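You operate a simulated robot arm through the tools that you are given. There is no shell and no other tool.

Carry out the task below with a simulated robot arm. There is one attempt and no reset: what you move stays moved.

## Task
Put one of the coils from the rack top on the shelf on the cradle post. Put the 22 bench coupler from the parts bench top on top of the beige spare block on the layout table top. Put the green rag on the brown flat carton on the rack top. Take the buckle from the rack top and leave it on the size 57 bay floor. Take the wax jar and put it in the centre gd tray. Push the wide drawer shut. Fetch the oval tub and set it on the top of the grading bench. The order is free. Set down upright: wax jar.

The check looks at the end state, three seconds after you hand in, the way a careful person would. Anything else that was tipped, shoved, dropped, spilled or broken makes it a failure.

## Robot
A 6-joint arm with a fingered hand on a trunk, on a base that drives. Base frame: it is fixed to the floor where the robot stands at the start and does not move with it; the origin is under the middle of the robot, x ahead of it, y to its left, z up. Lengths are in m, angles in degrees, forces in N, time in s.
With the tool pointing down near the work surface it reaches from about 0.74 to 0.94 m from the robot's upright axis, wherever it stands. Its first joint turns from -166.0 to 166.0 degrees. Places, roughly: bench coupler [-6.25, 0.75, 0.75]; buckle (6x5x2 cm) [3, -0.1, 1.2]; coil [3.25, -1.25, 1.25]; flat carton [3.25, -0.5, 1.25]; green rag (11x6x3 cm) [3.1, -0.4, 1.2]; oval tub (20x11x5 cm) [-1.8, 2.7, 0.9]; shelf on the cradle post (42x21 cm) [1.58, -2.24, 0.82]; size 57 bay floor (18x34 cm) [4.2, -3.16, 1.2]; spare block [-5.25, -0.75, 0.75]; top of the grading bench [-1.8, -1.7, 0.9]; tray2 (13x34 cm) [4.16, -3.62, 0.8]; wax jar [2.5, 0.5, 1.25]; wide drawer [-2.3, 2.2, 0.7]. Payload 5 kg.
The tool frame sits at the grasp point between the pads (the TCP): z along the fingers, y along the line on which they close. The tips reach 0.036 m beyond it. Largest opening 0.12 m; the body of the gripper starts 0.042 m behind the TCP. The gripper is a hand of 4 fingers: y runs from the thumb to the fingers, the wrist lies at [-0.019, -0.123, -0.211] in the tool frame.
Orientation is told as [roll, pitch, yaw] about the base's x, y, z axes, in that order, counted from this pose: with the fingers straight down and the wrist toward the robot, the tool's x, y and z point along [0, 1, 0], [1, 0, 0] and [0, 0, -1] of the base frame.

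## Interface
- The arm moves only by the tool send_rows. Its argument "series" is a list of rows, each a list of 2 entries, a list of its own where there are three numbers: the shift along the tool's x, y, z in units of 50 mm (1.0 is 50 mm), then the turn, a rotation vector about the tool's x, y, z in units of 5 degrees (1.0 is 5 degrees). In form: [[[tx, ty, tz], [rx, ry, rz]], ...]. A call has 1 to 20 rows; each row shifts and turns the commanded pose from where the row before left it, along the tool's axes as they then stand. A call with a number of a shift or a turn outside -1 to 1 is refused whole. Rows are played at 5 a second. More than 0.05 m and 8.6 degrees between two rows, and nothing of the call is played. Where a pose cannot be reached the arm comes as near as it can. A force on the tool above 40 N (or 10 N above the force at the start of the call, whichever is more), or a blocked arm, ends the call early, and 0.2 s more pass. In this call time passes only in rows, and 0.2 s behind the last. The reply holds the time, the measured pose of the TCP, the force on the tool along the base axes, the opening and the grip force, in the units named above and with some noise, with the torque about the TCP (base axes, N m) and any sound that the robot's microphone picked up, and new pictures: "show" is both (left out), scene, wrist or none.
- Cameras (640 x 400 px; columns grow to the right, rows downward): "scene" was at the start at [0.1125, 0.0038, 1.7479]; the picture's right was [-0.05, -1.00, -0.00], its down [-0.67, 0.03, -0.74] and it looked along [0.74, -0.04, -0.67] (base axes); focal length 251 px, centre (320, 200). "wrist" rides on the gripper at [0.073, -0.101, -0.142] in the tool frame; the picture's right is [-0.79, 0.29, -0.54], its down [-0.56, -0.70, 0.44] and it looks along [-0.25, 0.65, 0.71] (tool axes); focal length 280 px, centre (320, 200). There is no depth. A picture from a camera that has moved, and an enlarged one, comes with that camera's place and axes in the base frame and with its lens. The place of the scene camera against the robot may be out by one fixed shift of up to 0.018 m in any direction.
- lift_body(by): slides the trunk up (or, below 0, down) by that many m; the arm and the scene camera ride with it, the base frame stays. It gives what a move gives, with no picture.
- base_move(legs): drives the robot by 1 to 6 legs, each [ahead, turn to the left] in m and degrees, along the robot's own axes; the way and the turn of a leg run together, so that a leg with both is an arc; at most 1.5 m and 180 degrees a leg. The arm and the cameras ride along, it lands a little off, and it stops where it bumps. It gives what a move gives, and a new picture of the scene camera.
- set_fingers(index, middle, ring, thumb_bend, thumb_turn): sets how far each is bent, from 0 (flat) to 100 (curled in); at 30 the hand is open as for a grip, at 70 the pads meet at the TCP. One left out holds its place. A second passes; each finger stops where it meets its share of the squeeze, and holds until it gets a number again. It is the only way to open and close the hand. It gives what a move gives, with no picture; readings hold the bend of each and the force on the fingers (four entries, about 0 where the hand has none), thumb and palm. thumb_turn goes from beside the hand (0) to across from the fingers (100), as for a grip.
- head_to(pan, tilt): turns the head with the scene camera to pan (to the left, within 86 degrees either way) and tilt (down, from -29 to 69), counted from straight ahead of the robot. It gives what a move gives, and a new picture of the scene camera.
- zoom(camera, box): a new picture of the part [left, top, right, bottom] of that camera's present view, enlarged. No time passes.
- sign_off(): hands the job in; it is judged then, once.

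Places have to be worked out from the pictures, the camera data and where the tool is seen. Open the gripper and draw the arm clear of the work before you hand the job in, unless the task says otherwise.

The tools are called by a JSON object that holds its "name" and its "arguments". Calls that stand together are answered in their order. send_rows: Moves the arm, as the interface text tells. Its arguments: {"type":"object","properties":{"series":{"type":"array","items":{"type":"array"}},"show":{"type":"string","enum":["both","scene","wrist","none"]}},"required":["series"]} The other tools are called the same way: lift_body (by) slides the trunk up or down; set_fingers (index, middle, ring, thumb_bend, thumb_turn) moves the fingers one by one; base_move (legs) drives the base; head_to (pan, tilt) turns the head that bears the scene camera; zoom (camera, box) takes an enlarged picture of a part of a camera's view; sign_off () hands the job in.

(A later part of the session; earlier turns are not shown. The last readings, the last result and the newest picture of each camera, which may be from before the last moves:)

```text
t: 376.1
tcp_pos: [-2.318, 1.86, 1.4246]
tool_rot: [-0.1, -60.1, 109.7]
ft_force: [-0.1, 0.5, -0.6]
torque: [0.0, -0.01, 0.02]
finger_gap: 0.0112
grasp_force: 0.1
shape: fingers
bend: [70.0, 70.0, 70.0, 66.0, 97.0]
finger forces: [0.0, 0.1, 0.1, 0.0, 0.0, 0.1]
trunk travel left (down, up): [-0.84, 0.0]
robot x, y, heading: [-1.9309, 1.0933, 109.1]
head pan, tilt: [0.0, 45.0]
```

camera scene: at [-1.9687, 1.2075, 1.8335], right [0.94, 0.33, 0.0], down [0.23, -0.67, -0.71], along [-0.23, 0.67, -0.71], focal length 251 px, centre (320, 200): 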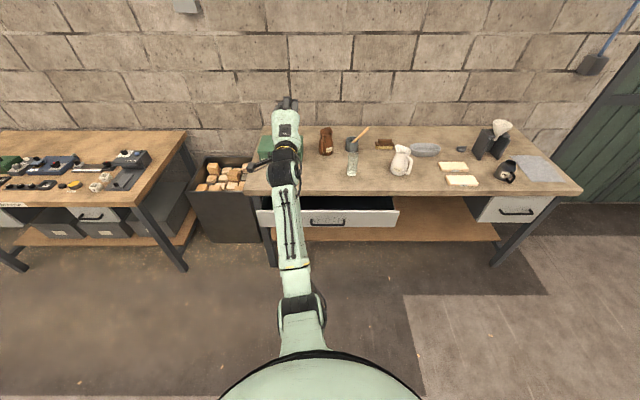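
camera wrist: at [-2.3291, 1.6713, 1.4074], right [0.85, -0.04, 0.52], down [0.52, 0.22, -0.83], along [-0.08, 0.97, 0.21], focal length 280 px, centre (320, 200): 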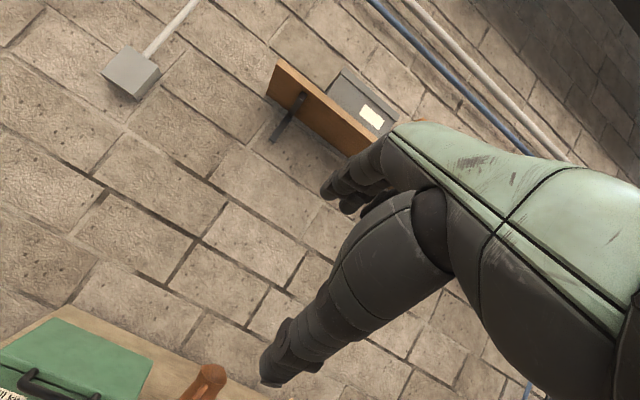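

The hand is tilted 60° and closed, 13 cm in front of the panel and left of the handle. I lower the trunk to bring the tips to panel height.

{"name": "lift_body", "arguments": {"by": -0.4}}

{"name": "lift_body", "arguments": {"by": -0.215}}

{"name": "head_to", "arguments": {"pan": 10, "tilt": 30}}

{"name": "zoom", "arguments": {"camera": "wrist", "box": [0, 0, 640, 400]}}

```text
t: 379.9
tcp_pos: [-2.3186, 1.8598, 1.0251]
tool_rot: [0.0, -60.2, 109.5]
ft_force: [0.3, -0.5, -0.8]
torque: [0.0, 0.0, 0.02]
finger_gap: 0.0112
grasp_force: 0.0
shape: fingers
bend: [70.0, 70.0, 70.0, 66.0, 97.0]
finger forces: [0.1, 0.0, 0.0, 0.1, 0.0, 0.0]
trunk travel left (down, up): [-0.44, 0.4]
robot x, y, heading: [-1.932, 1.0917, 109.5]
head pan, tilt: [0.0, 45.0]
```

```text
t: 382.2
tcp_pos: [-2.3191, 1.8608, 0.8092]
tool_rot: [0.0, -60.2, 109.6]
ft_force: [-0.5, -0.8, 0.1]
torque: [0.02, 0.0, 0.01]
finger_gap: 0.0116
grasp_force: 0.2
shape: fingers
bend: [70.0, 70.0, 70.0, 66.0, 97.0]
finger forces: [0.0, 0.0, 0.0, 0.1, 0.1, 0.0]
trunk travel left (down, up): [-0.225, 0.615]
robot x, y, heading: [-1.9325, 1.0965, 109.0]
head pan, tilt: [0.0, 45.0]
```

```text
t: 382.9
tcp_pos: [-2.3193, 1.8603, 0.8098]
tool_rot: [0.0, -60.2, 109.7]
ft_force: [0.6, -1.1, 0.4]
torque: [-0.07, 0.02, -0.02]
finger_gap: 0.0116
grasp_force: 0.0
shape: fingers
bend: [70.0, 70.0, 70.0, 66.0, 97.0]
finger forces: [0.1, 0.0, 0.1, 0.0, 0.0, 0.0]
trunk travel left (down, up): [-0.225, 0.615]
robot x, y, heading: [-1.9275, 1.0919, 109.2]
head pan, tilt: [10.0, 30.0]
camera scene: at [-1.9861, 1.2097, 1.241], right [0.87, 0.49, 0.0], down [0.24, -0.44, -0.87], along [-0.42, 0.76, -0.5], focal length 251 px, centre (320, 200)
```

scene: 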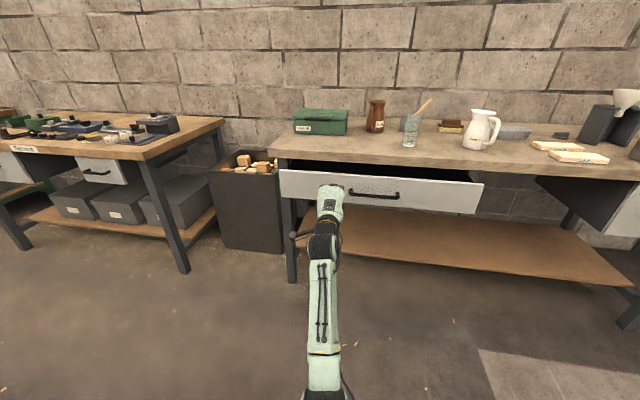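

```text
1.00 times, centred on (320, 200) of wrist (not enlarged: the box is as wide or as high as the picture)
camera zoom: at [-2.329, 1.6714, 0.7926], right [0.85, -0.04, 0.52], down [0.52, 0.22, -0.83], along [-0.08, 0.97, 0.21], focal length 280 px, centre (320, 200)
```

zoom: 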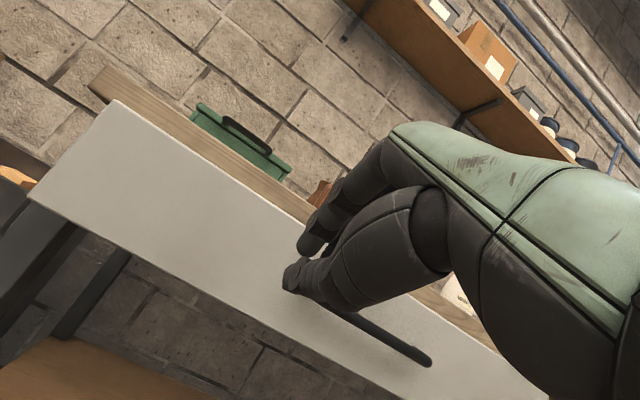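

The fingertips face the panel just left of the handle. I drive 8 cm forward to close the gap and then push with the arm.

{"name": "base_move", "arguments": {"legs": [[0.08, 0]]}}

{"name": "send_rows", "arguments": {"series": [[[0, 0.2, 0.346], [0, 0, 0]], [[0, 0.2, 0.346], [0, 0, 0]], [[0, 0.2, 0.346], [0, 0, 0]]], "show": "both"}}

```text
t: 384.1
tcp_pos: [-2.3451, 1.9366, 0.8087]
tool_rot: [0.0, -60.1, 109.6]
ft_force: [-0.7, -0.2, 0.7]
torque: [-0.01, 0.01, 0.01]
finger_gap: 0.0113
grasp_force: 0.1
shape: fingers
bend: [70.0, 70.0, 70.0, 66.0, 97.0]
finger forces: [0.0, 0.0, 0.1, 0.0, 0.0, 0.0]
trunk travel left (down, up): [-0.225, 0.615]
robot x, y, heading: [-1.9538, 1.1694, 109.4]
head pan, tilt: [10.0, 30.0]
camera scene: at [-2.0128, 1.2861, 1.2409], right [0.87, 0.49, 0.0], down [0.24, -0.44, -0.87], along [-0.42, 0.76, -0.5], focal length 251 px, centre (320, 200)
```

scene: 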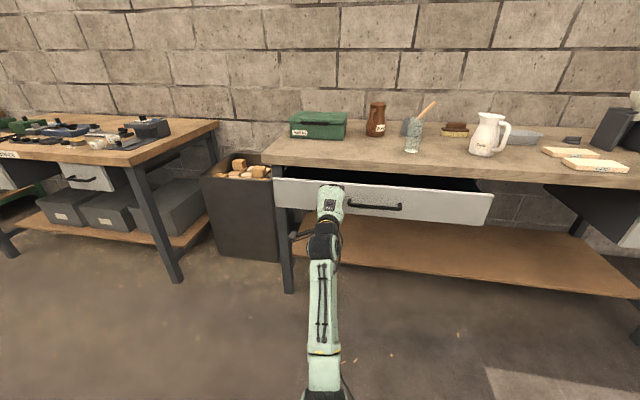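

```text
t: 384.9
tcp_pos: [-2.3646, 1.9936, 0.8089]
tool_rot: [0.0, -60.1, 109.6]
ft_force: [0.7, 0.0, -1.0]
torque: [0.0, 0.01, 0.02]
finger_gap: 0.0108
grasp_force: 0.2
shape: fingers
bend: [70.0, 70.0, 70.0, 66.0, 97.0]
finger forces: [0.0, 0.0, 0.0, 0.1, 0.0, 0.1]
trunk travel left (down, up): [-0.225, 0.615]
robot x, y, heading: [-1.9607, 1.1686, 109.3]
head pan, tilt: [10.0, 30.0]
camera scene: at [-2.0126, 1.2856, 1.241], right [0.87, 0.49, 0.0], down [0.24, -0.44, -0.87], along [-0.42, 0.76, -0.5], focal length 251 px, centre (320, 200)
camera wrist: at [-2.3749, 1.8038, 0.7926], right [0.85, -0.04, 0.52], down [0.52, 0.22, -0.83], along [-0.08, 0.97, 0.21], focal length 280 px, centre (320, 200)
```

scene: 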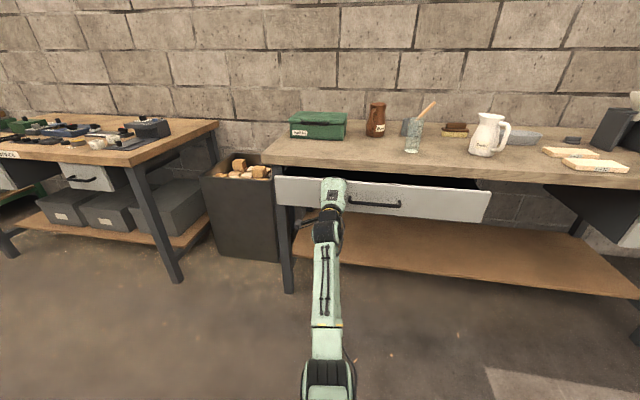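
wrist: 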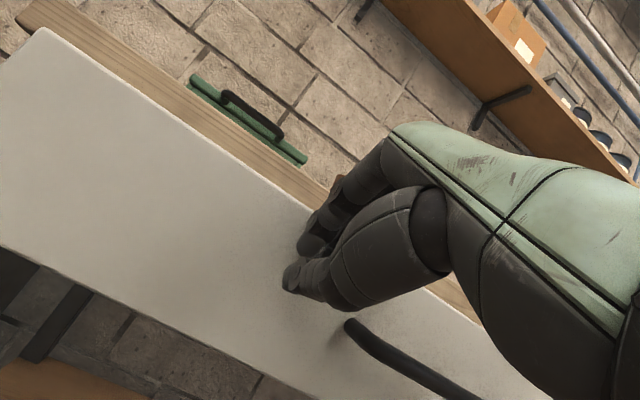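

The panel has begun to move with negligible resistance. I keep pushing in 2 cm steps.

{"name": "send_rows", "arguments": {"series": [[[0, 0.2, 0.346], [0, 0, 0]], [[0, 0.2, 0.346], [0, 0, 0]], [[0, 0.2, 0.346], [0, 0, 0]]], "show": "both"}}

```text
t: 385.6
tcp_pos: [-2.3845, 2.0481, 0.8089]
tool_rot: [-0.1, -60.1, 109.7]
ft_force: [0.1, -0.3, 0.3]
torque: [0.0, 0.02, 0.02]
finger_gap: 0.0111
grasp_force: 0.0
shape: fingers
bend: [70.0, 70.0, 70.0, 66.0, 97.0]
finger forces: [0.0, 0.0, 0.0, 0.0, 0.1, 0.1]
trunk travel left (down, up): [-0.225, 0.615]
robot x, y, heading: [-1.9581, 1.1693, 109.4]
head pan, tilt: [10.0, 30.0]
camera scene: at [-2.0125, 1.2855, 1.241], right [0.87, 0.49, 0.0], down [0.24, -0.44, -0.87], along [-0.42, 0.76, -0.5], focal length 251 px, centre (320, 200)
camera wrist: at [-2.3956, 1.8597, 0.7919], right [0.85, -0.04, 0.52], down [0.52, 0.22, -0.83], along [-0.08, 0.97, 0.21], focal length 280 px, centre (320, 200)
```

scene: 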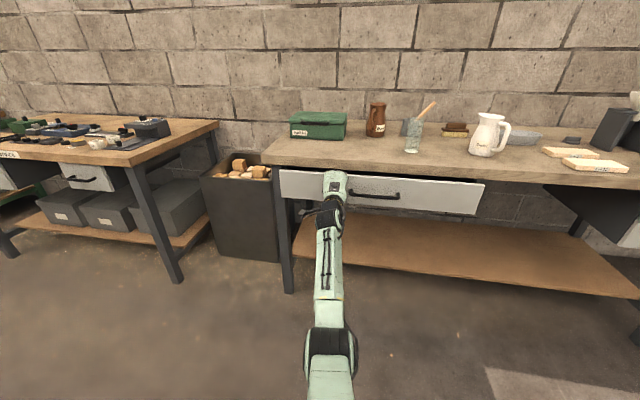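
wrist: 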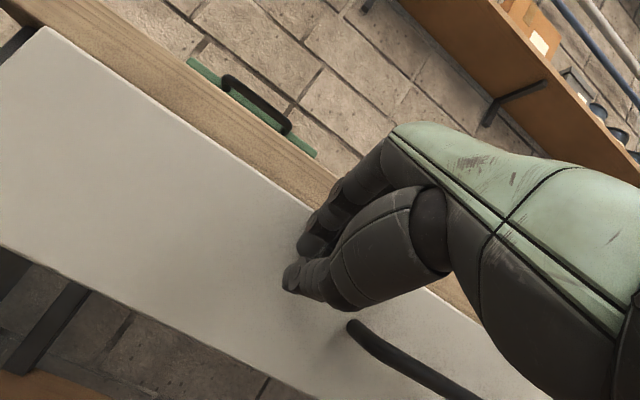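

The drawer keeps sliding in. I continue with smaller steps until it stops.

{"name": "send_rows", "arguments": {"series": [[[0, 0.15, 0.26], [0, 0, 0]], [[0, 0.15, 0.26], [0, 0, 0]]], "show": "both"}}

```text
t: 386.2
tcp_pos: [-2.3939, 2.0769, 0.8095]
tool_rot: [0.0, -60.1, 109.6]
ft_force: [-0.4, -0.5, 0.2]
torque: [0.0, -0.02, -0.02]
finger_gap: 0.0107
grasp_force: 0.1
shape: fingers
bend: [70.0, 70.0, 70.0, 66.0, 97.0]
finger forces: [0.1, 0.1, 0.1, 0.0, 0.1, 0.0]
trunk travel left (down, up): [-0.225, 0.615]
robot x, y, heading: [-1.9583, 1.1734, 108.9]
head pan, tilt: [10.0, 30.0]
camera scene: at [-2.0124, 1.2853, 1.241], right [0.87, 0.49, 0.0], down [0.24, -0.44, -0.87], along [-0.42, 0.76, -0.5], focal length 251 px, centre (320, 200)
camera wrist: at [-2.4053, 1.8883, 0.7919], right [0.85, -0.04, 0.52], down [0.52, 0.22, -0.83], along [-0.08, 0.97, 0.21], focal length 280 px, centre (320, 200)
```

scene: 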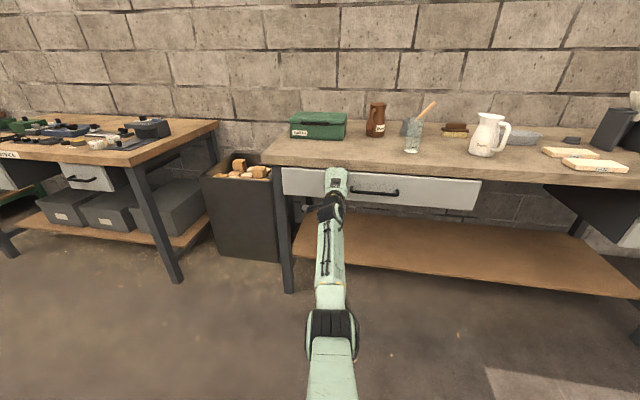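
wrist: 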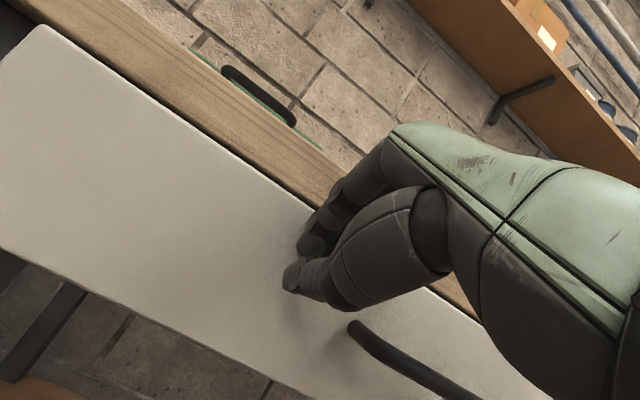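

Panel is about flush with the bench edge; still no end-stop felt. I continue by 1 cm steps.

{"name": "send_rows", "arguments": {"series": [[[0, 0.1, 0.173], [0, 0, 0]], [[0, 0.1, 0.173], [0, 0, 0]]], "show": "both"}}

```text
t: 386.9
tcp_pos: [-2.4005, 2.0965, 0.8101]
tool_rot: [-0.2, -60.2, 109.6]
ft_force: [-0.1, -0.5, -0.4]
torque: [0.0, -0.02, 0.02]
finger_gap: 0.011
grasp_force: 0.1
shape: fingers
bend: [70.0, 70.0, 70.0, 66.0, 97.0]
finger forces: [0.0, 0.0, 0.0, 0.0, 0.0, 0.0]
trunk travel left (down, up): [-0.225, 0.615]
robot x, y, heading: [-1.9575, 1.1701, 109.3]
head pan, tilt: [10.0, 30.0]
camera scene: at [-2.0124, 1.2852, 1.241], right [0.87, 0.49, 0.0], down [0.24, -0.44, -0.87], along [-0.42, 0.76, -0.5], focal length 251 px, centre (320, 200)
camera wrist: at [-2.4119, 1.9074, 0.7928], right [0.85, -0.04, 0.52], down [0.52, 0.22, -0.83], along [-0.08, 0.97, 0.21], focal length 280 px, centre (320, 200)
```

scene: 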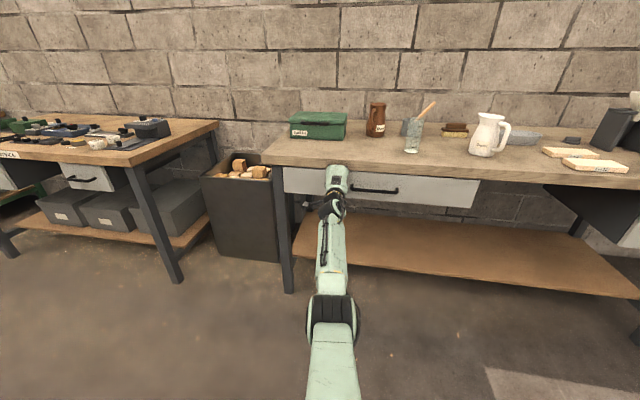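
wrist: 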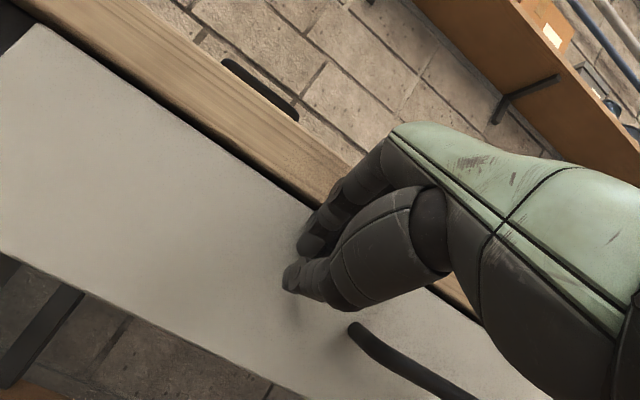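

I zoom in to compare with the closed right-hand drawer and check hand-to-edge clearance.

{"name": "zoom", "arguments": {"camera": "scene", "box": [260, 130, 400, 220]}}

{"name": "head_to", "arguments": {"pan": -25, "tilt": 30}}

```text
4.44 times, centred on (330, 175) of scene
camera zoom: at [-2.0124, 1.2852, 1.241], right [0.87, 0.49, 0.0], down [0.24, -0.44, -0.87], along [-0.42, 0.76, -0.5], focal length 1116 px, centre (276, 311)
```

zoom: 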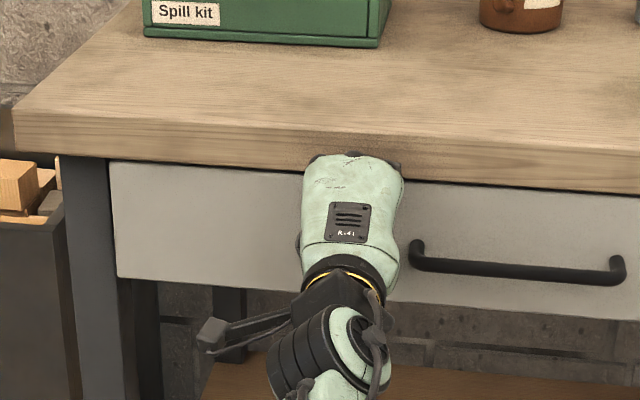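

```text
t: 387.9
tcp_pos: [-2.402, 2.0966, 0.8097]
tool_rot: [0.0, -60.1, 109.6]
ft_force: [0.8, 0.4, 0.3]
torque: [0.0, -0.03, 0.01]
finger_gap: 0.011
grasp_force: 0.0
shape: fingers
bend: [70.0, 70.0, 70.0, 66.0, 97.0]
finger forces: [0.0, 0.1, 0.1, 0.0, 0.1, 0.1]
trunk travel left (down, up): [-0.225, 0.615]
robot x, y, heading: [-1.9533, 1.1681, 109.3]
head pan, tilt: [-25.0, 30.0]
camera scene: at [-1.9592, 1.2962, 1.241], right [0.99, -0.1, 0.0], down [-0.05, -0.5, -0.87], along [0.09, 0.86, -0.5], focal length 251 px, centre (320, 200)
```

scene: 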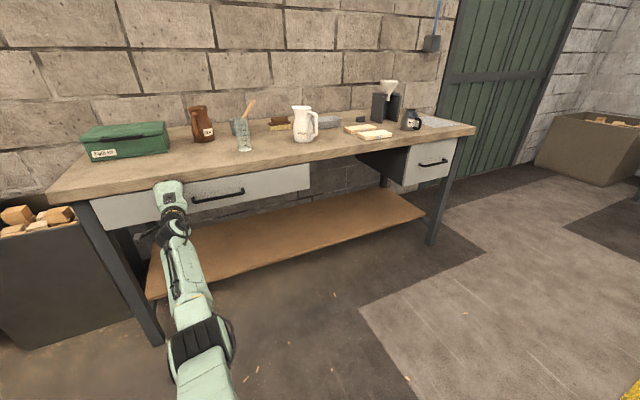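

The panel overlays the leg, so it should seat against it. I continue pushing in 1 cm steps until I feel the stop.

{"name": "send_rows", "arguments": {"series": [[[0, 0.1, 0.173], [0, 0, 0]], [[0, 0.1, 0.173], [0, 0, 0]]], "show": "both"}}

```text
t: 388.4
tcp_pos: [-2.4061, 2.1068, 0.8097]
tool_rot: [1.5, -60.1, 108.2]
ft_force: [14.1, -29.0, -1.4]
torque: [0.58, 0.37, -0.86]
finger_gap: 0.0108
grasp_force: 15.0
shape: fingers
bend: [70.0, 71.0, 71.0, 66.0, 97.0]
finger forces: [0.2, 22.5, 8.2, 0.1, 0.0, 0.0]
trunk travel left (down, up): [-0.225, 0.615]
robot x, y, heading: [-1.955, 1.1702, 109.2]
head pan, tilt: [-25.0, 30.0]
stopped in row 2: the force on the tool passed its limit at 43 N (the readings are from after the stop); the commanded pose is now the measured one
camera scene: at [-1.9573, 1.2917, 1.2414], right [0.99, -0.1, 0.0], down [-0.05, -0.49, -0.87], along [0.09, 0.86, -0.5], focal length 251 px, centre (320, 200)
camera wrist: at [-2.4168, 1.9169, 0.795], right [0.86, -0.04, 0.51], down [0.51, 0.22, -0.84], along [-0.08, 0.98, 0.21], focal length 280 px, centre (320, 200)
```

scene: 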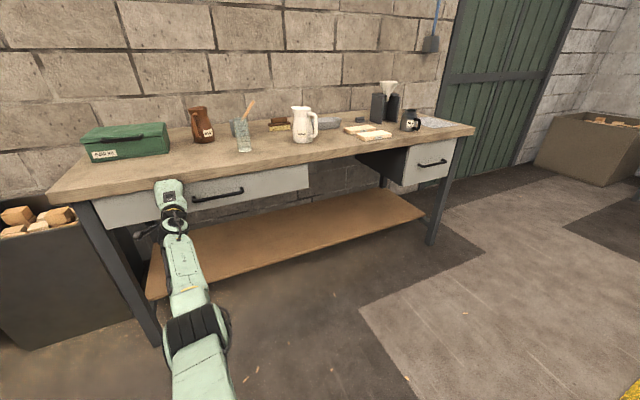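
wrist: 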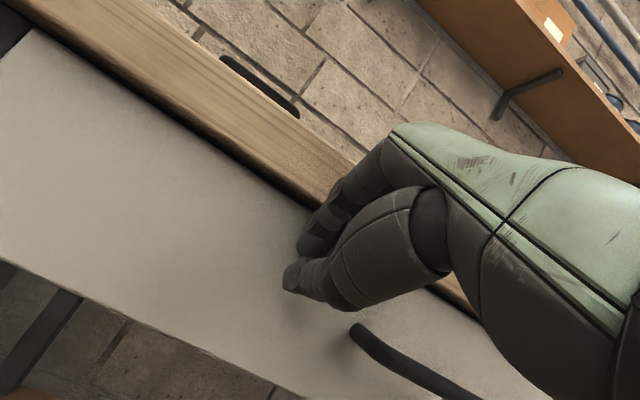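

A firm stop at ~43 N on the fingertips. I back the hand off and inspect whether the drawer is fully shut.

{"name": "send_rows", "arguments": {"series": [[[0, -0.2, -0.346], [0, 0, 0]], [[0, -0.2, -0.346], [0, 0, 0]], [[0, -0.2, -0.346], [0, 0, 0]], [[0, -0.2, -0.346], [0, 0, 0]], [[0, -0.2, -0.346], [0, 0, 0]]], "show": "both"}}

{"name": "zoom", "arguments": {"camera": "scene", "box": [40, 100, 480, 300]}}

```text
t: 389.6
tcp_pos: [-2.3735, 2.0151, 0.8086]
tool_rot: [1.5, -60.0, 108.2]
ft_force: [0.3, -0.8, 0.1]
torque: [0.02, 0.0, 0.02]
finger_gap: 0.0109
grasp_force: 0.0
shape: fingers
bend: [70.0, 70.0, 70.0, 66.0, 97.0]
finger forces: [0.0, 0.0, 0.1, 0.1, 0.0, 0.0]
trunk travel left (down, up): [-0.225, 0.615]
robot x, y, heading: [-1.9574, 1.1687, 109.2]
head pan, tilt: [-25.0, 30.0]
camera scene: at [-1.9589, 1.2955, 1.2411], right [0.99, -0.1, 0.0], down [-0.05, -0.5, -0.87], along [0.09, 0.86, -0.5], focal length 251 px, centre (320, 200)
camera wrist: at [-2.3843, 1.8247, 0.7924], right [0.86, -0.04, 0.51], down [0.51, 0.22, -0.84], along [-0.08, 0.98, 0.21], focal length 280 px, centre (320, 200)
```

scene: 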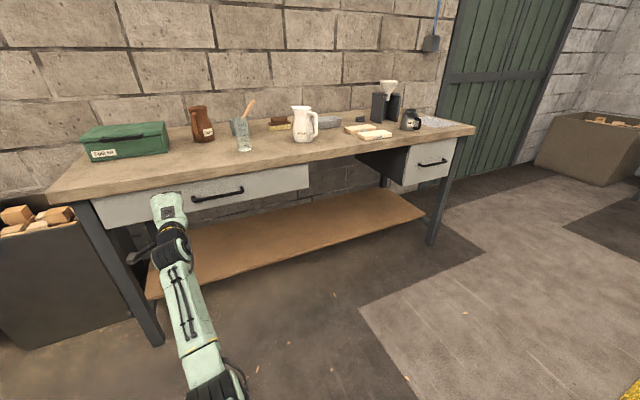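
wrist: 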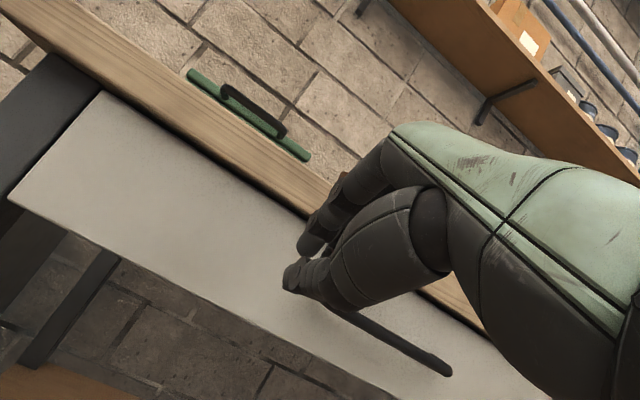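

```text
1.45 times, centred on (260, 200) of scene
camera zoom: at [-1.9589, 1.2955, 1.2411], right [0.99, -0.1, 0.0], down [-0.05, -0.5, -0.87], along [0.09, 0.86, -0.5], focal length 365 px, centre (407, 200)
```

zoom: 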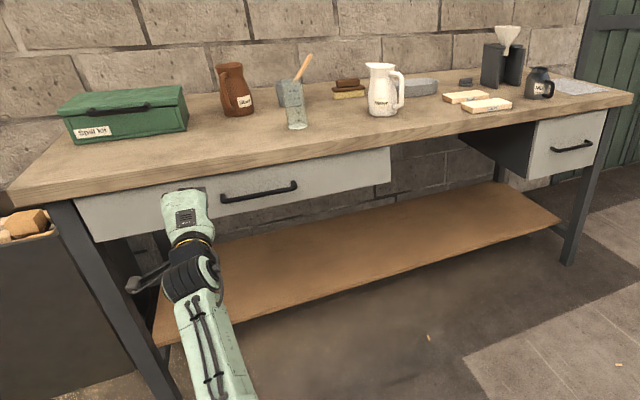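

The drawer looks fully shut (no gap, flush like the neighbouring one). Now for the tub: I back off, raise, and return the tool to pointing down.

{"name": "base_move", "arguments": {"legs": [[-0.2, 0]]}}

{"name": "lift_body", "arguments": {"by": 0.4}}

{"name": "send_rows", "arguments": {"series": [[[0, 0, 0], [1, 0, 0]], [[0, 0, 0], [1, 0, 0]], [[0, 0, 0], [1, 0, 0]], [[0, 0, 0], [1, 0, 0]], [[0, 0, 0], [1, 0, 0]], [[0, 0, 0], [1, 0, 0]], [[0, 0, 0], [1, 0, 0]], [[0, 0, 0], [1, 0, 0]], [[0, 0, 0], [1, 0, 0]], [[0, 0, 0], [1, 0, 0]], [[0, 0, 0], [1, 0, 0]], [[0, 0, 0], [1, 0, 0]]]}}

```text
t: 391.3
tcp_pos: [-2.3093, 1.8263, 0.8074]
tool_rot: [1.6, -59.9, 108.2]
ft_force: [0.0, -0.3, 0.2]
torque: [-0.04, -0.02, -0.02]
finger_gap: 0.0109
grasp_force: 0.1
shape: fingers
bend: [70.0, 70.0, 70.0, 66.0, 97.0]
finger forces: [0.0, 0.1, 0.1, 0.1, 0.0, 0.0]
trunk travel left (down, up): [-0.225, 0.615]
robot x, y, heading: [-1.8904, 0.9836, 109.3]
head pan, tilt: [-25.0, 30.0]
camera scene: at [-1.8934, 1.1073, 1.2411], right [0.99, -0.1, 0.0], down [-0.05, -0.5, -0.87], along [0.09, 0.86, -0.5], focal length 251 px, centre (320, 200)
```

scene: 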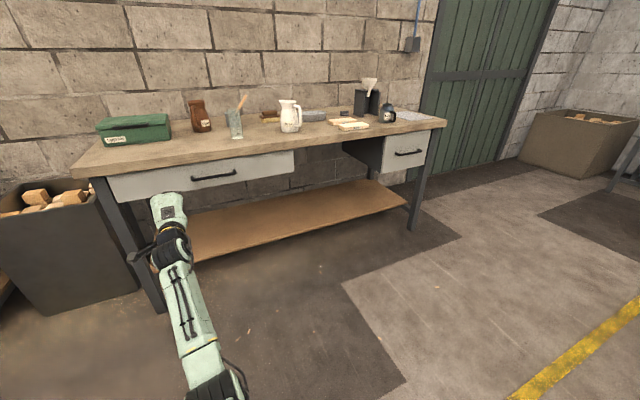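

```text
t: 395.1
tcp_pos: [-2.3078, 1.8264, 1.2081]
tool_rot: [1.5, -59.9, 108.2]
ft_force: [-0.3, -0.5, -0.1]
torque: [-0.01, 0.01, -0.02]
finger_gap: 0.0108
grasp_force: 0.0
shape: fingers
bend: [70.0, 70.0, 70.0, 66.0, 97.0]
finger forces: [0.0, 0.1, 0.0, 0.1, 0.0, 0.0]
trunk travel left (down, up): [-0.625, 0.215]
robot x, y, heading: [-1.8965, 0.979, 108.9]
head pan, tilt: [-25.0, 30.0]
```

```text
t: 397.7
tcp_pos: [-2.3091, 1.8265, 1.2075]
tool_rot: [0.7, 0.1, 109.6]
ft_force: [-0.9, 0.2, -0.2]
torque: [0.0, 0.01, -0.02]
finger_gap: 0.0107
grasp_force: 0.0
shape: fingers
bend: [70.0, 70.0, 70.0, 66.0, 97.0]
finger forces: [0.1, 0.0, 0.0, 0.0, 0.1, 0.1]
trunk travel left (down, up): [-0.625, 0.215]
robot x, y, heading: [-1.8926, 0.9823, 109.3]
head pan, tilt: [-25.0, 30.0]
camera scene: at [-1.8933, 1.1076, 1.641], right [0.99, -0.1, 0.0], down [-0.05, -0.5, -0.87], along [0.09, 0.86, -0.5], focal length 251 px, centre (320, 200)
camera wrist: at [-2.3414, 1.706, 1.3512], right [0.65, 0.54, 0.53], down [0.76, -0.47, -0.45], along [0.01, 0.7, -0.72], focal length 280 px, centre (320, 200)
```

scene: 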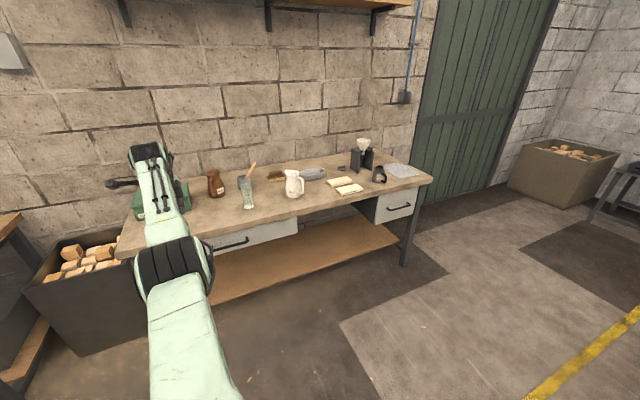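
wrist: 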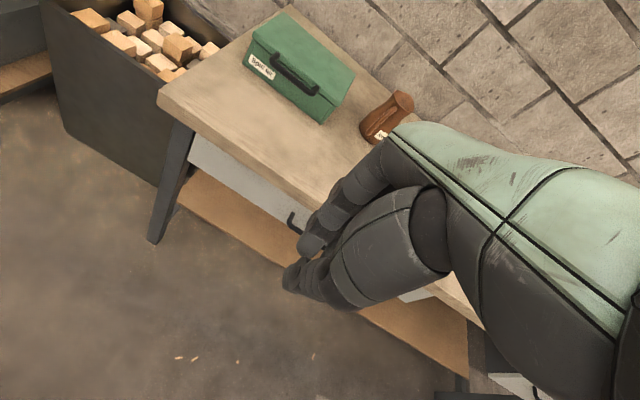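

Tool is down again. I raise the trunk 0.2 m, open the fingers wide (bend 20), and reposition 0.69 m to the right, in front of the tub.

{"name": "lift_body", "arguments": {"by": 0.2}}

{"name": "set_fingers", "arguments": {"index": 20, "middle": 20, "ring": 20, "thumb_bend": 20}}

{"name": "base_move", "arguments": {"legs": [[0, -90], [0.69, 0], [0, 90], [0.3, 0]]}}

{"name": "head_to", "arguments": {"pan": 0, "tilt": 40}}

```text
t: 399.9
tcp_pos: [-2.3083, 1.8261, 1.4076]
tool_rot: [0.7, 0.0, 109.7]
ft_force: [0.0, -0.6, 0.1]
torque: [-0.03, -0.02, -0.01]
finger_gap: 0.011
grasp_force: 0.1
shape: fingers
bend: [70.0, 70.0, 70.0, 66.0, 97.0]
finger forces: [0.0, 0.0, 0.1, 0.0, 0.0, 0.1]
trunk travel left (down, up): [-0.825, 0.015]
robot x, y, heading: [-1.8924, 0.9794, 109.2]
head pan, tilt: [-25.0, 30.0]
```

```text
t: 400.9
tcp_pos: [-2.3093, 1.8277, 1.4076]
tool_rot: [0.8, 0.0, 109.7]
ft_force: [0.6, 0.3, 0.9]
torque: [-0.02, 0.01, 0.0]
finger_gap: 0.1502
grasp_force: 0.0
shape: fingers
bend: [20.0, 20.0, 20.0, 20.0, 97.0]
finger forces: [0.0, 0.0, 0.0, 0.0, 0.1, 0.1]
trunk travel left (down, up): [-0.825, 0.015]
robot x, y, heading: [-1.8914, 0.9828, 109.2]
head pan, tilt: [-25.0, 30.0]
```

```text
t: 415.9
tcp_pos: [-1.7467, 2.3395, 1.4087]
tool_rot: [0.8, -0.1, 109.2]
ft_force: [0.0, -0.3, 0.6]
torque: [0.02, -0.01, 0.0]
finger_gap: 0.1504
grasp_force: 0.1
shape: fingers
bend: [20.0, 20.0, 20.0, 20.0, 97.0]
finger forces: [0.1, 0.1, 0.0, 0.0, 0.0, 0.0]
trunk travel left (down, up): [-0.825, 0.015]
robot x, y, heading: [-1.3364, 1.4907, 108.9]
head pan, tilt: [-25.0, 30.0]
camera scene: at [-1.3358, 1.6182, 1.8412], right [0.99, -0.11, 0.0], down [-0.05, -0.5, -0.87], along [0.09, 0.86, -0.5], focal length 251 px, centre (320, 200)
```

scene: 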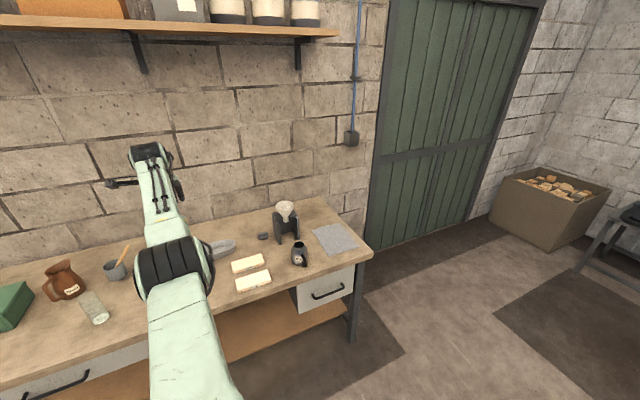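

```text
t: 416.8
tcp_pos: [-1.7459, 2.3418, 1.407]
tool_rot: [0.9, -0.1, 109.2]
ft_force: [0.3, 0.1, -1.2]
torque: [-0.02, 0.0, 0.02]
finger_gap: 0.1502
grasp_force: 0.0
shape: fingers
bend: [20.0, 20.0, 20.0, 20.0, 97.0]
finger forces: [0.0, 0.0, 0.0, 0.1, 0.0, 0.0]
trunk travel left (down, up): [-0.825, 0.015]
robot x, y, heading: [-1.3324, 1.4932, 108.8]
head pan, tilt: [0.0, 40.0]
camera scene: at [-1.3737, 1.6112, 1.8257], right [0.95, 0.32, 0.0], down [0.21, -0.61, -0.77], along [-0.25, 0.73, -0.64], focal length 251 px, centre (320, 200)
```

scene: 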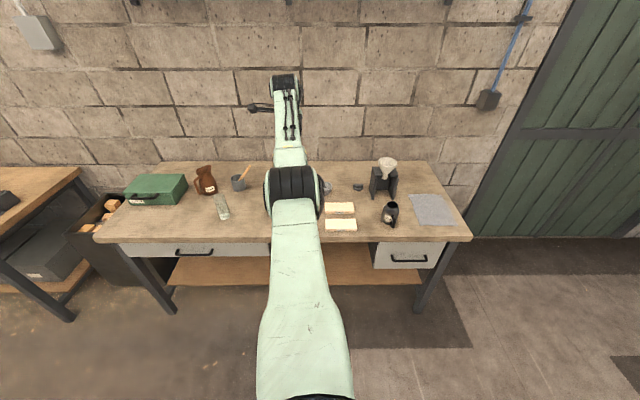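

Both drawer fronts look equally flush. I drive 0.33 m in with the hand high and view the tub from the wrist.

{"name": "base_move", "arguments": {"legs": [[0.33, 0]]}}

{"name": "send_rows", "arguments": {"series": [[[-0.8, 0, 0], [0, 0, 0]], [[-0.8, 0, 0], [0, 0, 0]]]}}

```text
t: 419.1
tcp_pos: [-1.8525, 2.65, 1.4084]
tool_rot: [0.8, -0.2, 109.1]
ft_force: [-0.2, -0.1, 0.3]
torque: [0.02, 0.02, 0.02]
finger_gap: 0.1506
grasp_force: 0.1
shape: fingers
bend: [20.0, 20.0, 20.0, 20.0, 97.0]
finger forces: [0.0, 0.0, 0.0, 0.1, 0.1, 0.1]
trunk travel left (down, up): [-0.825, 0.015]
robot x, y, heading: [-1.4429, 1.8018, 108.9]
head pan, tilt: [0.0, 40.0]
camera scene: at [-1.4792, 1.9195, 1.8258], right [0.95, 0.32, 0.0], down [0.21, -0.61, -0.77], along [-0.25, 0.73, -0.64], focal length 251 px, centre (320, 200)
```

scene: 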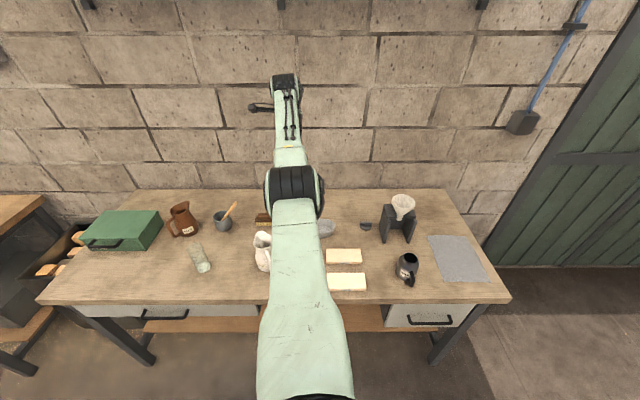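

```text
t: 419.7
tcp_pos: [-1.774, 2.6778, 1.4076]
tool_rot: [0.8, 0.0, 109.2]
ft_force: [-0.1, -0.1, -0.7]
torque: [-0.01, 0.01, -0.03]
finger_gap: 0.1502
grasp_force: 0.1
shape: fingers
bend: [20.0, 20.0, 20.0, 20.0, 98.0]
finger forces: [0.0, 0.0, 0.0, 0.1, 0.1, 0.1]
trunk travel left (down, up): [-0.825, 0.015]
robot x, y, heading: [-1.4393, 1.8035, 108.9]
head pan, tilt: [0.0, 40.0]
camera scene: at [-1.4756, 1.9217, 1.8257], right [0.95, 0.32, 0.0], down [0.21, -0.61, -0.77], along [-0.25, 0.72, -0.64], focal length 251 px, centre (320, 200)
camera wrist: at [-1.8079, 2.5584, 1.5507], right [0.66, 0.53, 0.53], down [0.75, -0.48, -0.45], along [0.01, 0.7, -0.72], focal length 280 px, centre (320, 200)
```

scene: 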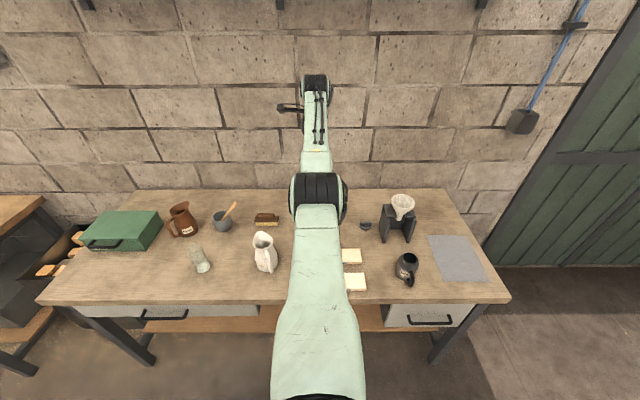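
wrist: 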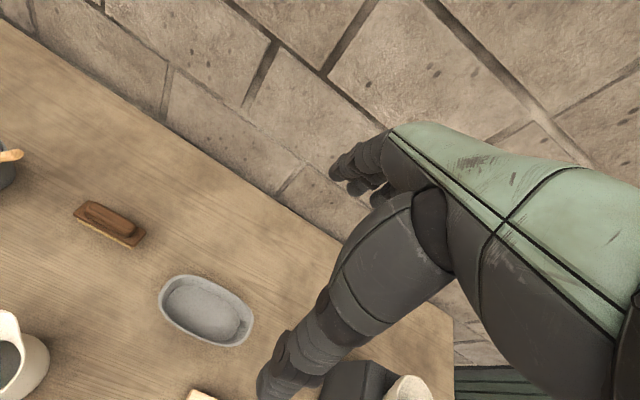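

The tub centre is at (−1.784, 2.716), long axis at 22° — nearly square to the hand. I move 7 cm closer, lower the trunk 0.25 m, and trim yaw/roll over it.

{"name": "base_move", "arguments": {"legs": [[0.07, 0]]}}

{"name": "lift_body", "arguments": {"by": -0.25}}

{"name": "send_rows", "arguments": {"series": [[[0, -0.3, 0], [0, -0.16, -0.54]], [[0, -0.3, 0.4], [0, 0, 0]]]}}

```text
t: 420.8
tcp_pos: [-1.7961, 2.7366, 1.4134]
tool_rot: [0.8, -0.4, 109.2]
ft_force: [0.4, -0.8, 1.0]
torque: [0.08, 0.0, 0.03]
finger_gap: 0.1504
grasp_force: 0.2
shape: fingers
bend: [20.0, 20.0, 20.0, 20.0, 98.0]
finger forces: [0.1, 0.0, 0.1, 0.0, 0.0, 0.0]
trunk travel left (down, up): [-0.825, 0.015]
robot x, y, heading: [-1.4648, 1.8674, 108.8]
head pan, tilt: [0.0, 40.0]
camera scene: at [-1.4985, 1.9771, 1.8265], right [0.95, 0.32, 0.0], down [0.21, -0.6, -0.77], along [-0.25, 0.73, -0.64], focal length 251 px, centre (320, 200)
```

scene: 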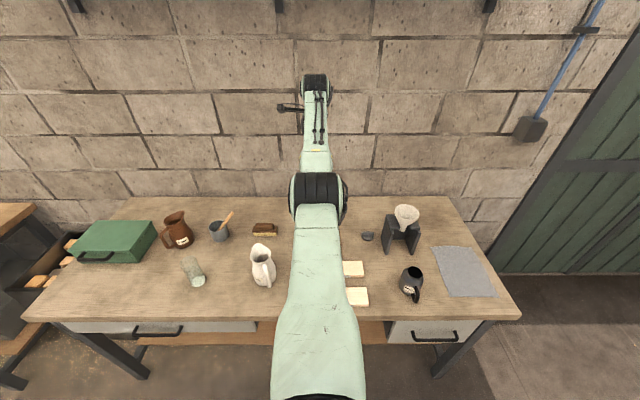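

```text
t: 423.4
tcp_pos: [-1.7995, 2.7439, 1.1567]
tool_rot: [0.8, -0.1, 109.2]
ft_force: [0.7, 0.2, 0.1]
torque: [0.01, 0.01, -0.03]
finger_gap: 0.1503
grasp_force: 0.0
shape: fingers
bend: [20.0, 20.0, 20.0, 20.0, 98.0]
finger forces: [0.1, 0.0, 0.0, 0.0, 0.0, 0.0]
trunk travel left (down, up): [-0.575, 0.265]
robot x, y, heading: [-1.4661, 1.8703, 108.8]
head pan, tilt: [0.0, 40.0]
```

```text
t: 423.9
tcp_pos: [-1.7894, 2.716, 1.1375]
tool_rot: [0.0, -0.1, 111.9]
ft_force: [-0.8, -0.1, 1.2]
torque: [-0.02, 0.01, -0.01]
finger_gap: 0.1503
grasp_force: 0.1
shape: fingers
bend: [20.0, 20.0, 20.0, 20.0, 98.0]
finger forces: [0.1, 0.0, 0.1, 0.1, 0.0, 0.1]
trunk travel left (down, up): [-0.575, 0.265]
robot x, y, heading: [-1.463, 1.8697, 108.9]
head pan, tilt: [0.0, 40.0]
camera scene: at [-1.5024, 1.9875, 1.5757], right [0.95, 0.32, 0.0], down [0.21, -0.61, -0.77], along [-0.25, 0.72, -0.64], focal length 251 px, centre (320, 200)
camera wrist: at [-1.8194, 2.5935, 1.2798], right [0.62, 0.56, 0.54], down [0.78, -0.44, -0.44], along [-0.01, 0.7, -0.71], focal length 280 px, centre (320, 200)
```

scene: 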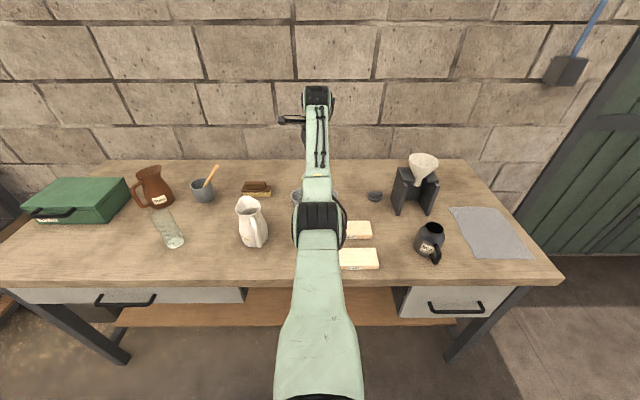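
wrist: 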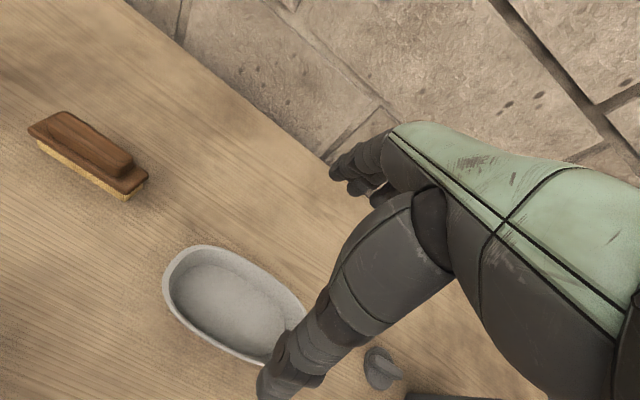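

Projection shows the tub ~1 cm off along the closing axis; I correct and descend to just above the rim.

{"name": "send_rows", "arguments": {"series": [[[0.13, -0.2, 0.6], [0, 0, 0]], [[0, 0, 0.8], [0, 0, 0]], [[0, 0, 0.8], [0, 0, 0]]]}}

{"name": "zoom", "arguments": {"camera": "scene", "box": [230, 130, 410, 260]}}

```text
t: 424.8
tcp_pos: [-1.7922, 2.7053, 1.028]
tool_rot: [0.0, -0.2, 111.9]
ft_force: [0.6, -0.3, 0.4]
torque: [-0.03, -0.01, 0.03]
finger_gap: 0.1508
grasp_force: 0.0
shape: fingers
bend: [20.0, 20.0, 20.0, 20.0, 98.0]
finger forces: [0.0, 0.1, 0.0, 0.0, 0.0, 0.0]
trunk travel left (down, up): [-0.575, 0.265]
robot x, y, heading: [-1.4667, 1.8694, 109.1]
head pan, tilt: [0.0, 40.0]
camera scene: at [-1.5025, 1.9877, 1.5757], right [0.95, 0.32, 0.0], down [0.21, -0.61, -0.77], along [-0.25, 0.72, -0.64], focal length 251 px, centre (320, 200)
camera wrist: at [-1.822, 2.582, 1.1697], right [0.63, 0.56, 0.54], down [0.78, -0.44, -0.44], along [-0.01, 0.7, -0.71], focal length 280 px, centre (320, 200)
```

scene: 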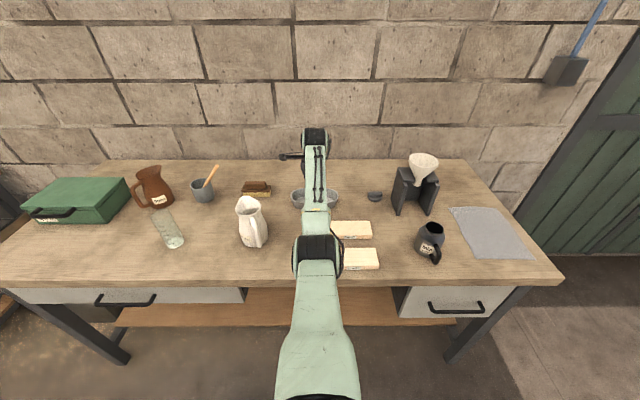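
wrist: 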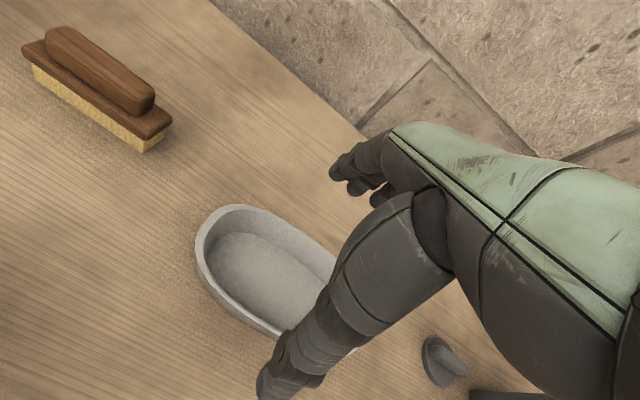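

```text
3.08 times, centred on (320, 195) of scene
camera zoom: at [-1.5025, 1.9877, 1.5757], right [0.95, 0.32, 0.0], down [0.21, -0.61, -0.77], along [-0.25, 0.72, -0.64], focal length 772 px, centre (320, 215)
```

zoom: 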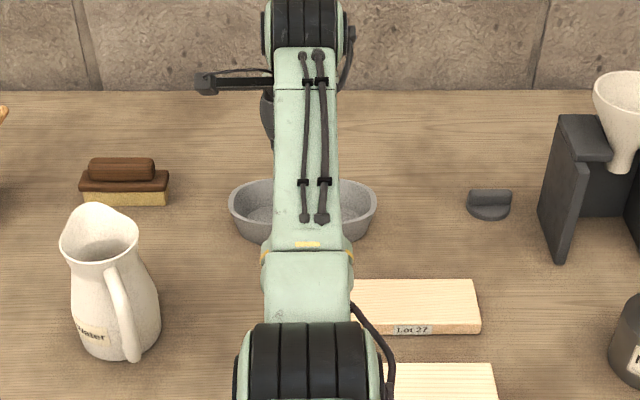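

Aligned within ~7 mm with fingers beyond the far rim and thumb before the near rim. I descend to z≈0.96.

{"name": "send_rows", "arguments": {"series": [[[0, 0, 0.5], [0, 0, 0]], [[0, 0, 0.5], [0, 0, 0]], [[0, 0, 0.34], [0, 0, 0]]], "show": "wrist"}}

```text
t: 425.6
tcp_pos: [-1.7918, 2.7037, 0.9617]
tool_rot: [0.0, -0.1, 111.9]
ft_force: [-0.3, -0.7, -0.2]
torque: [0.01, 0.01, 0.03]
finger_gap: 0.1503
grasp_force: 0.1
shape: fingers
bend: [20.0, 20.0, 20.0, 20.0, 98.0]
finger forces: [0.0, 0.1, 0.0, 0.1, 0.0, 0.1]
trunk travel left (down, up): [-0.575, 0.265]
robot x, y, heading: [-1.4631, 1.8725, 108.5]
head pan, tilt: [0.0, 40.0]
camera wrist: at [-1.822, 2.582, 1.1032], right [0.63, 0.56, 0.54], down [0.78, -0.44, -0.44], along [-0.01, 0.7, -0.71], focal length 280 px, centre (320, 200)
```

wrist: 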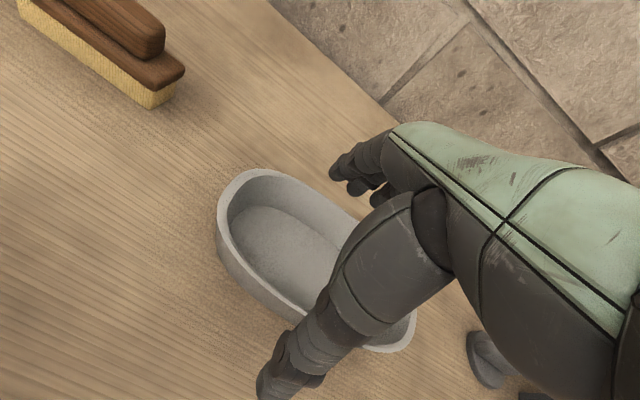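

Well placed. I lower 8 mm more and close around the tub in stages.

{"name": "send_rows", "arguments": {"series": [[[0, -0.1, 0.16], [0, 0, 0]]], "show": "none"}}

{"name": "set_fingers", "arguments": {"index": 32, "middle": 32, "ring": 32, "thumb_bend": 32}}

{"name": "set_fingers", "arguments": {"index": 46, "middle": 46, "ring": 46, "thumb_bend": 44}}

{"name": "zoom", "arguments": {"camera": "wrist", "box": [0, 0, 640, 400]}}

```text
t: 425.9
tcp_pos: [-1.7905, 2.6999, 0.9529]
tool_rot: [0.1, -0.1, 111.9]
ft_force: [-0.3, 0.0, 0.9]
torque: [-0.01, -0.02, -0.01]
finger_gap: 0.1504
grasp_force: 0.1
shape: fingers
bend: [20.0, 20.0, 20.0, 20.0, 98.0]
finger forces: [0.0, 0.0, 0.0, 0.0, 0.1, 0.0]
trunk travel left (down, up): [-0.575, 0.265]
robot x, y, heading: [-1.4686, 1.8684, 108.8]
head pan, tilt: [0.0, 40.0]
```

```text
t: 426.9
tcp_pos: [-1.7893, 2.6986, 0.9528]
tool_rot: [0.0, -0.1, 111.9]
ft_force: [0.1, 0.1, -0.1]
torque: [0.0, -0.03, 0.0]
finger_gap: 0.1182
grasp_force: 0.1
shape: fingers
bend: [32.0, 32.0, 32.0, 32.0, 98.0]
finger forces: [0.0, 0.0, 0.0, 0.0, 0.1, 0.0]
trunk travel left (down, up): [-0.575, 0.265]
robot x, y, heading: [-1.4654, 1.8734, 108.7]
head pan, tilt: [0.0, 40.0]
```

```text
t: 427.9
tcp_pos: [-1.7906, 2.6999, 0.9532]
tool_rot: [0.0, -0.1, 111.9]
ft_force: [0.2, 1.7, 1.1]
torque: [0.28, 0.01, 0.0]
finger_gap: 0.1016
grasp_force: 11.4
shape: fingers
bend: [41.0, 43.0, 43.0, 37.0, 96.0]
finger forces: [5.0, 3.8, 3.2, 0.0, 10.2, 0.0]
trunk travel left (down, up): [-0.575, 0.265]
robot x, y, heading: [-1.4617, 1.8709, 108.8]
head pan, tilt: [0.0, 40.0]
```

```text
1.00 times, centred on (320, 200) of wrist (not enlarged: the box is as wide or as high as the picture)
camera zoom: at [-1.8199, 2.5772, 1.0955], right [0.63, 0.56, 0.54], down [0.78, -0.44, -0.44], along [-0.01, 0.7, -0.71], focal length 280 px, centre (320, 200)
```

zoom: 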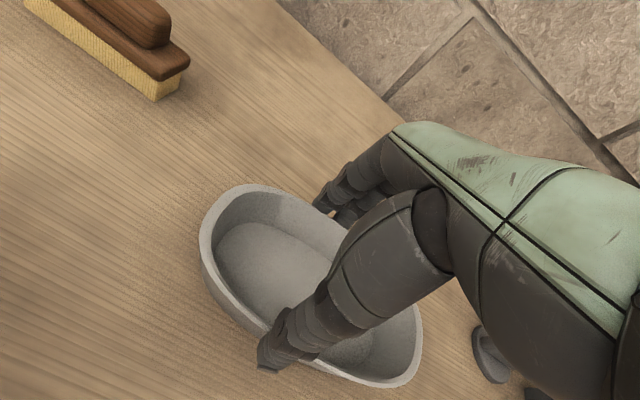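

Tub gripped at 11 N across its width; I squeeze a bit more before lifting.

{"name": "set_fingers", "arguments": {"index": 54, "middle": 54, "ring": 54, "thumb_bend": 50}}

{"name": "send_rows", "arguments": {"series": [[[0, 0, -0.1], [0, 0, 0]], [[0, 0, -0.3], [0, 0, 0]], [[0, 0, -0.6], [0, 0, 0]]]}}

```text
t: 428.9
tcp_pos: [-1.7898, 2.6987, 0.9529]
tool_rot: [0.0, -0.1, 111.9]
ft_force: [-0.4, 1.0, 2.4]
torque: [0.32, 0.01, 0.05]
finger_gap: 0.1003
grasp_force: 19.6
shape: fingers
bend: [45.0, 48.0, 49.0, 35.0, 95.0]
finger forces: [8.4, 7.0, 6.0, 0.0, 17.8, 0.0]
trunk travel left (down, up): [-0.575, 0.265]
robot x, y, heading: [-1.4641, 1.8721, 109.1]
head pan, tilt: [0.0, 40.0]
```

```text
t: 429.8
tcp_pos: [-1.7893, 2.6998, 1.004]
tool_rot: [0.0, 0.0, 112.0]
ft_force: [0.6, 0.0, -2.1]
torque: [0.02, 0.03, -0.03]
finger_gap: 0.1001
grasp_force: 18.7
shape: fingers
bend: [46.0, 48.0, 49.0, 35.0, 95.0]
finger forces: [8.3, 6.8, 4.8, 0.0, 18.3, 0.0]
trunk travel left (down, up): [-0.575, 0.265]
robot x, y, heading: [-1.4649, 1.8683, 108.8]
head pan, tilt: [0.0, 40.0]
camera scene: at [-1.502, 1.9867, 1.5757], right [0.95, 0.32, 0.0], down [0.21, -0.61, -0.77], along [-0.25, 0.73, -0.64], focal length 251 px, centre (320, 200)
camera wrist: at [-1.8196, 2.5767, 1.1453], right [0.62, 0.56, 0.54], down [0.78, -0.44, -0.44], along [-0.01, 0.7, -0.71], focal length 280 px, centre (320, 200)
```

scene: 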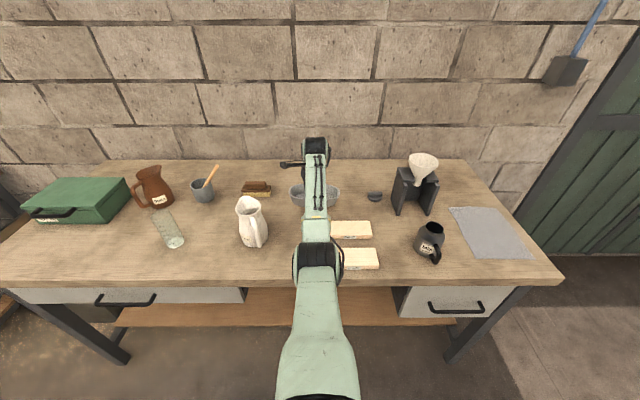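
wrist: 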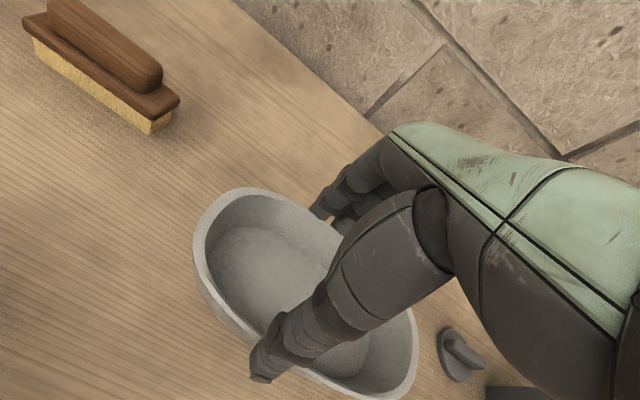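

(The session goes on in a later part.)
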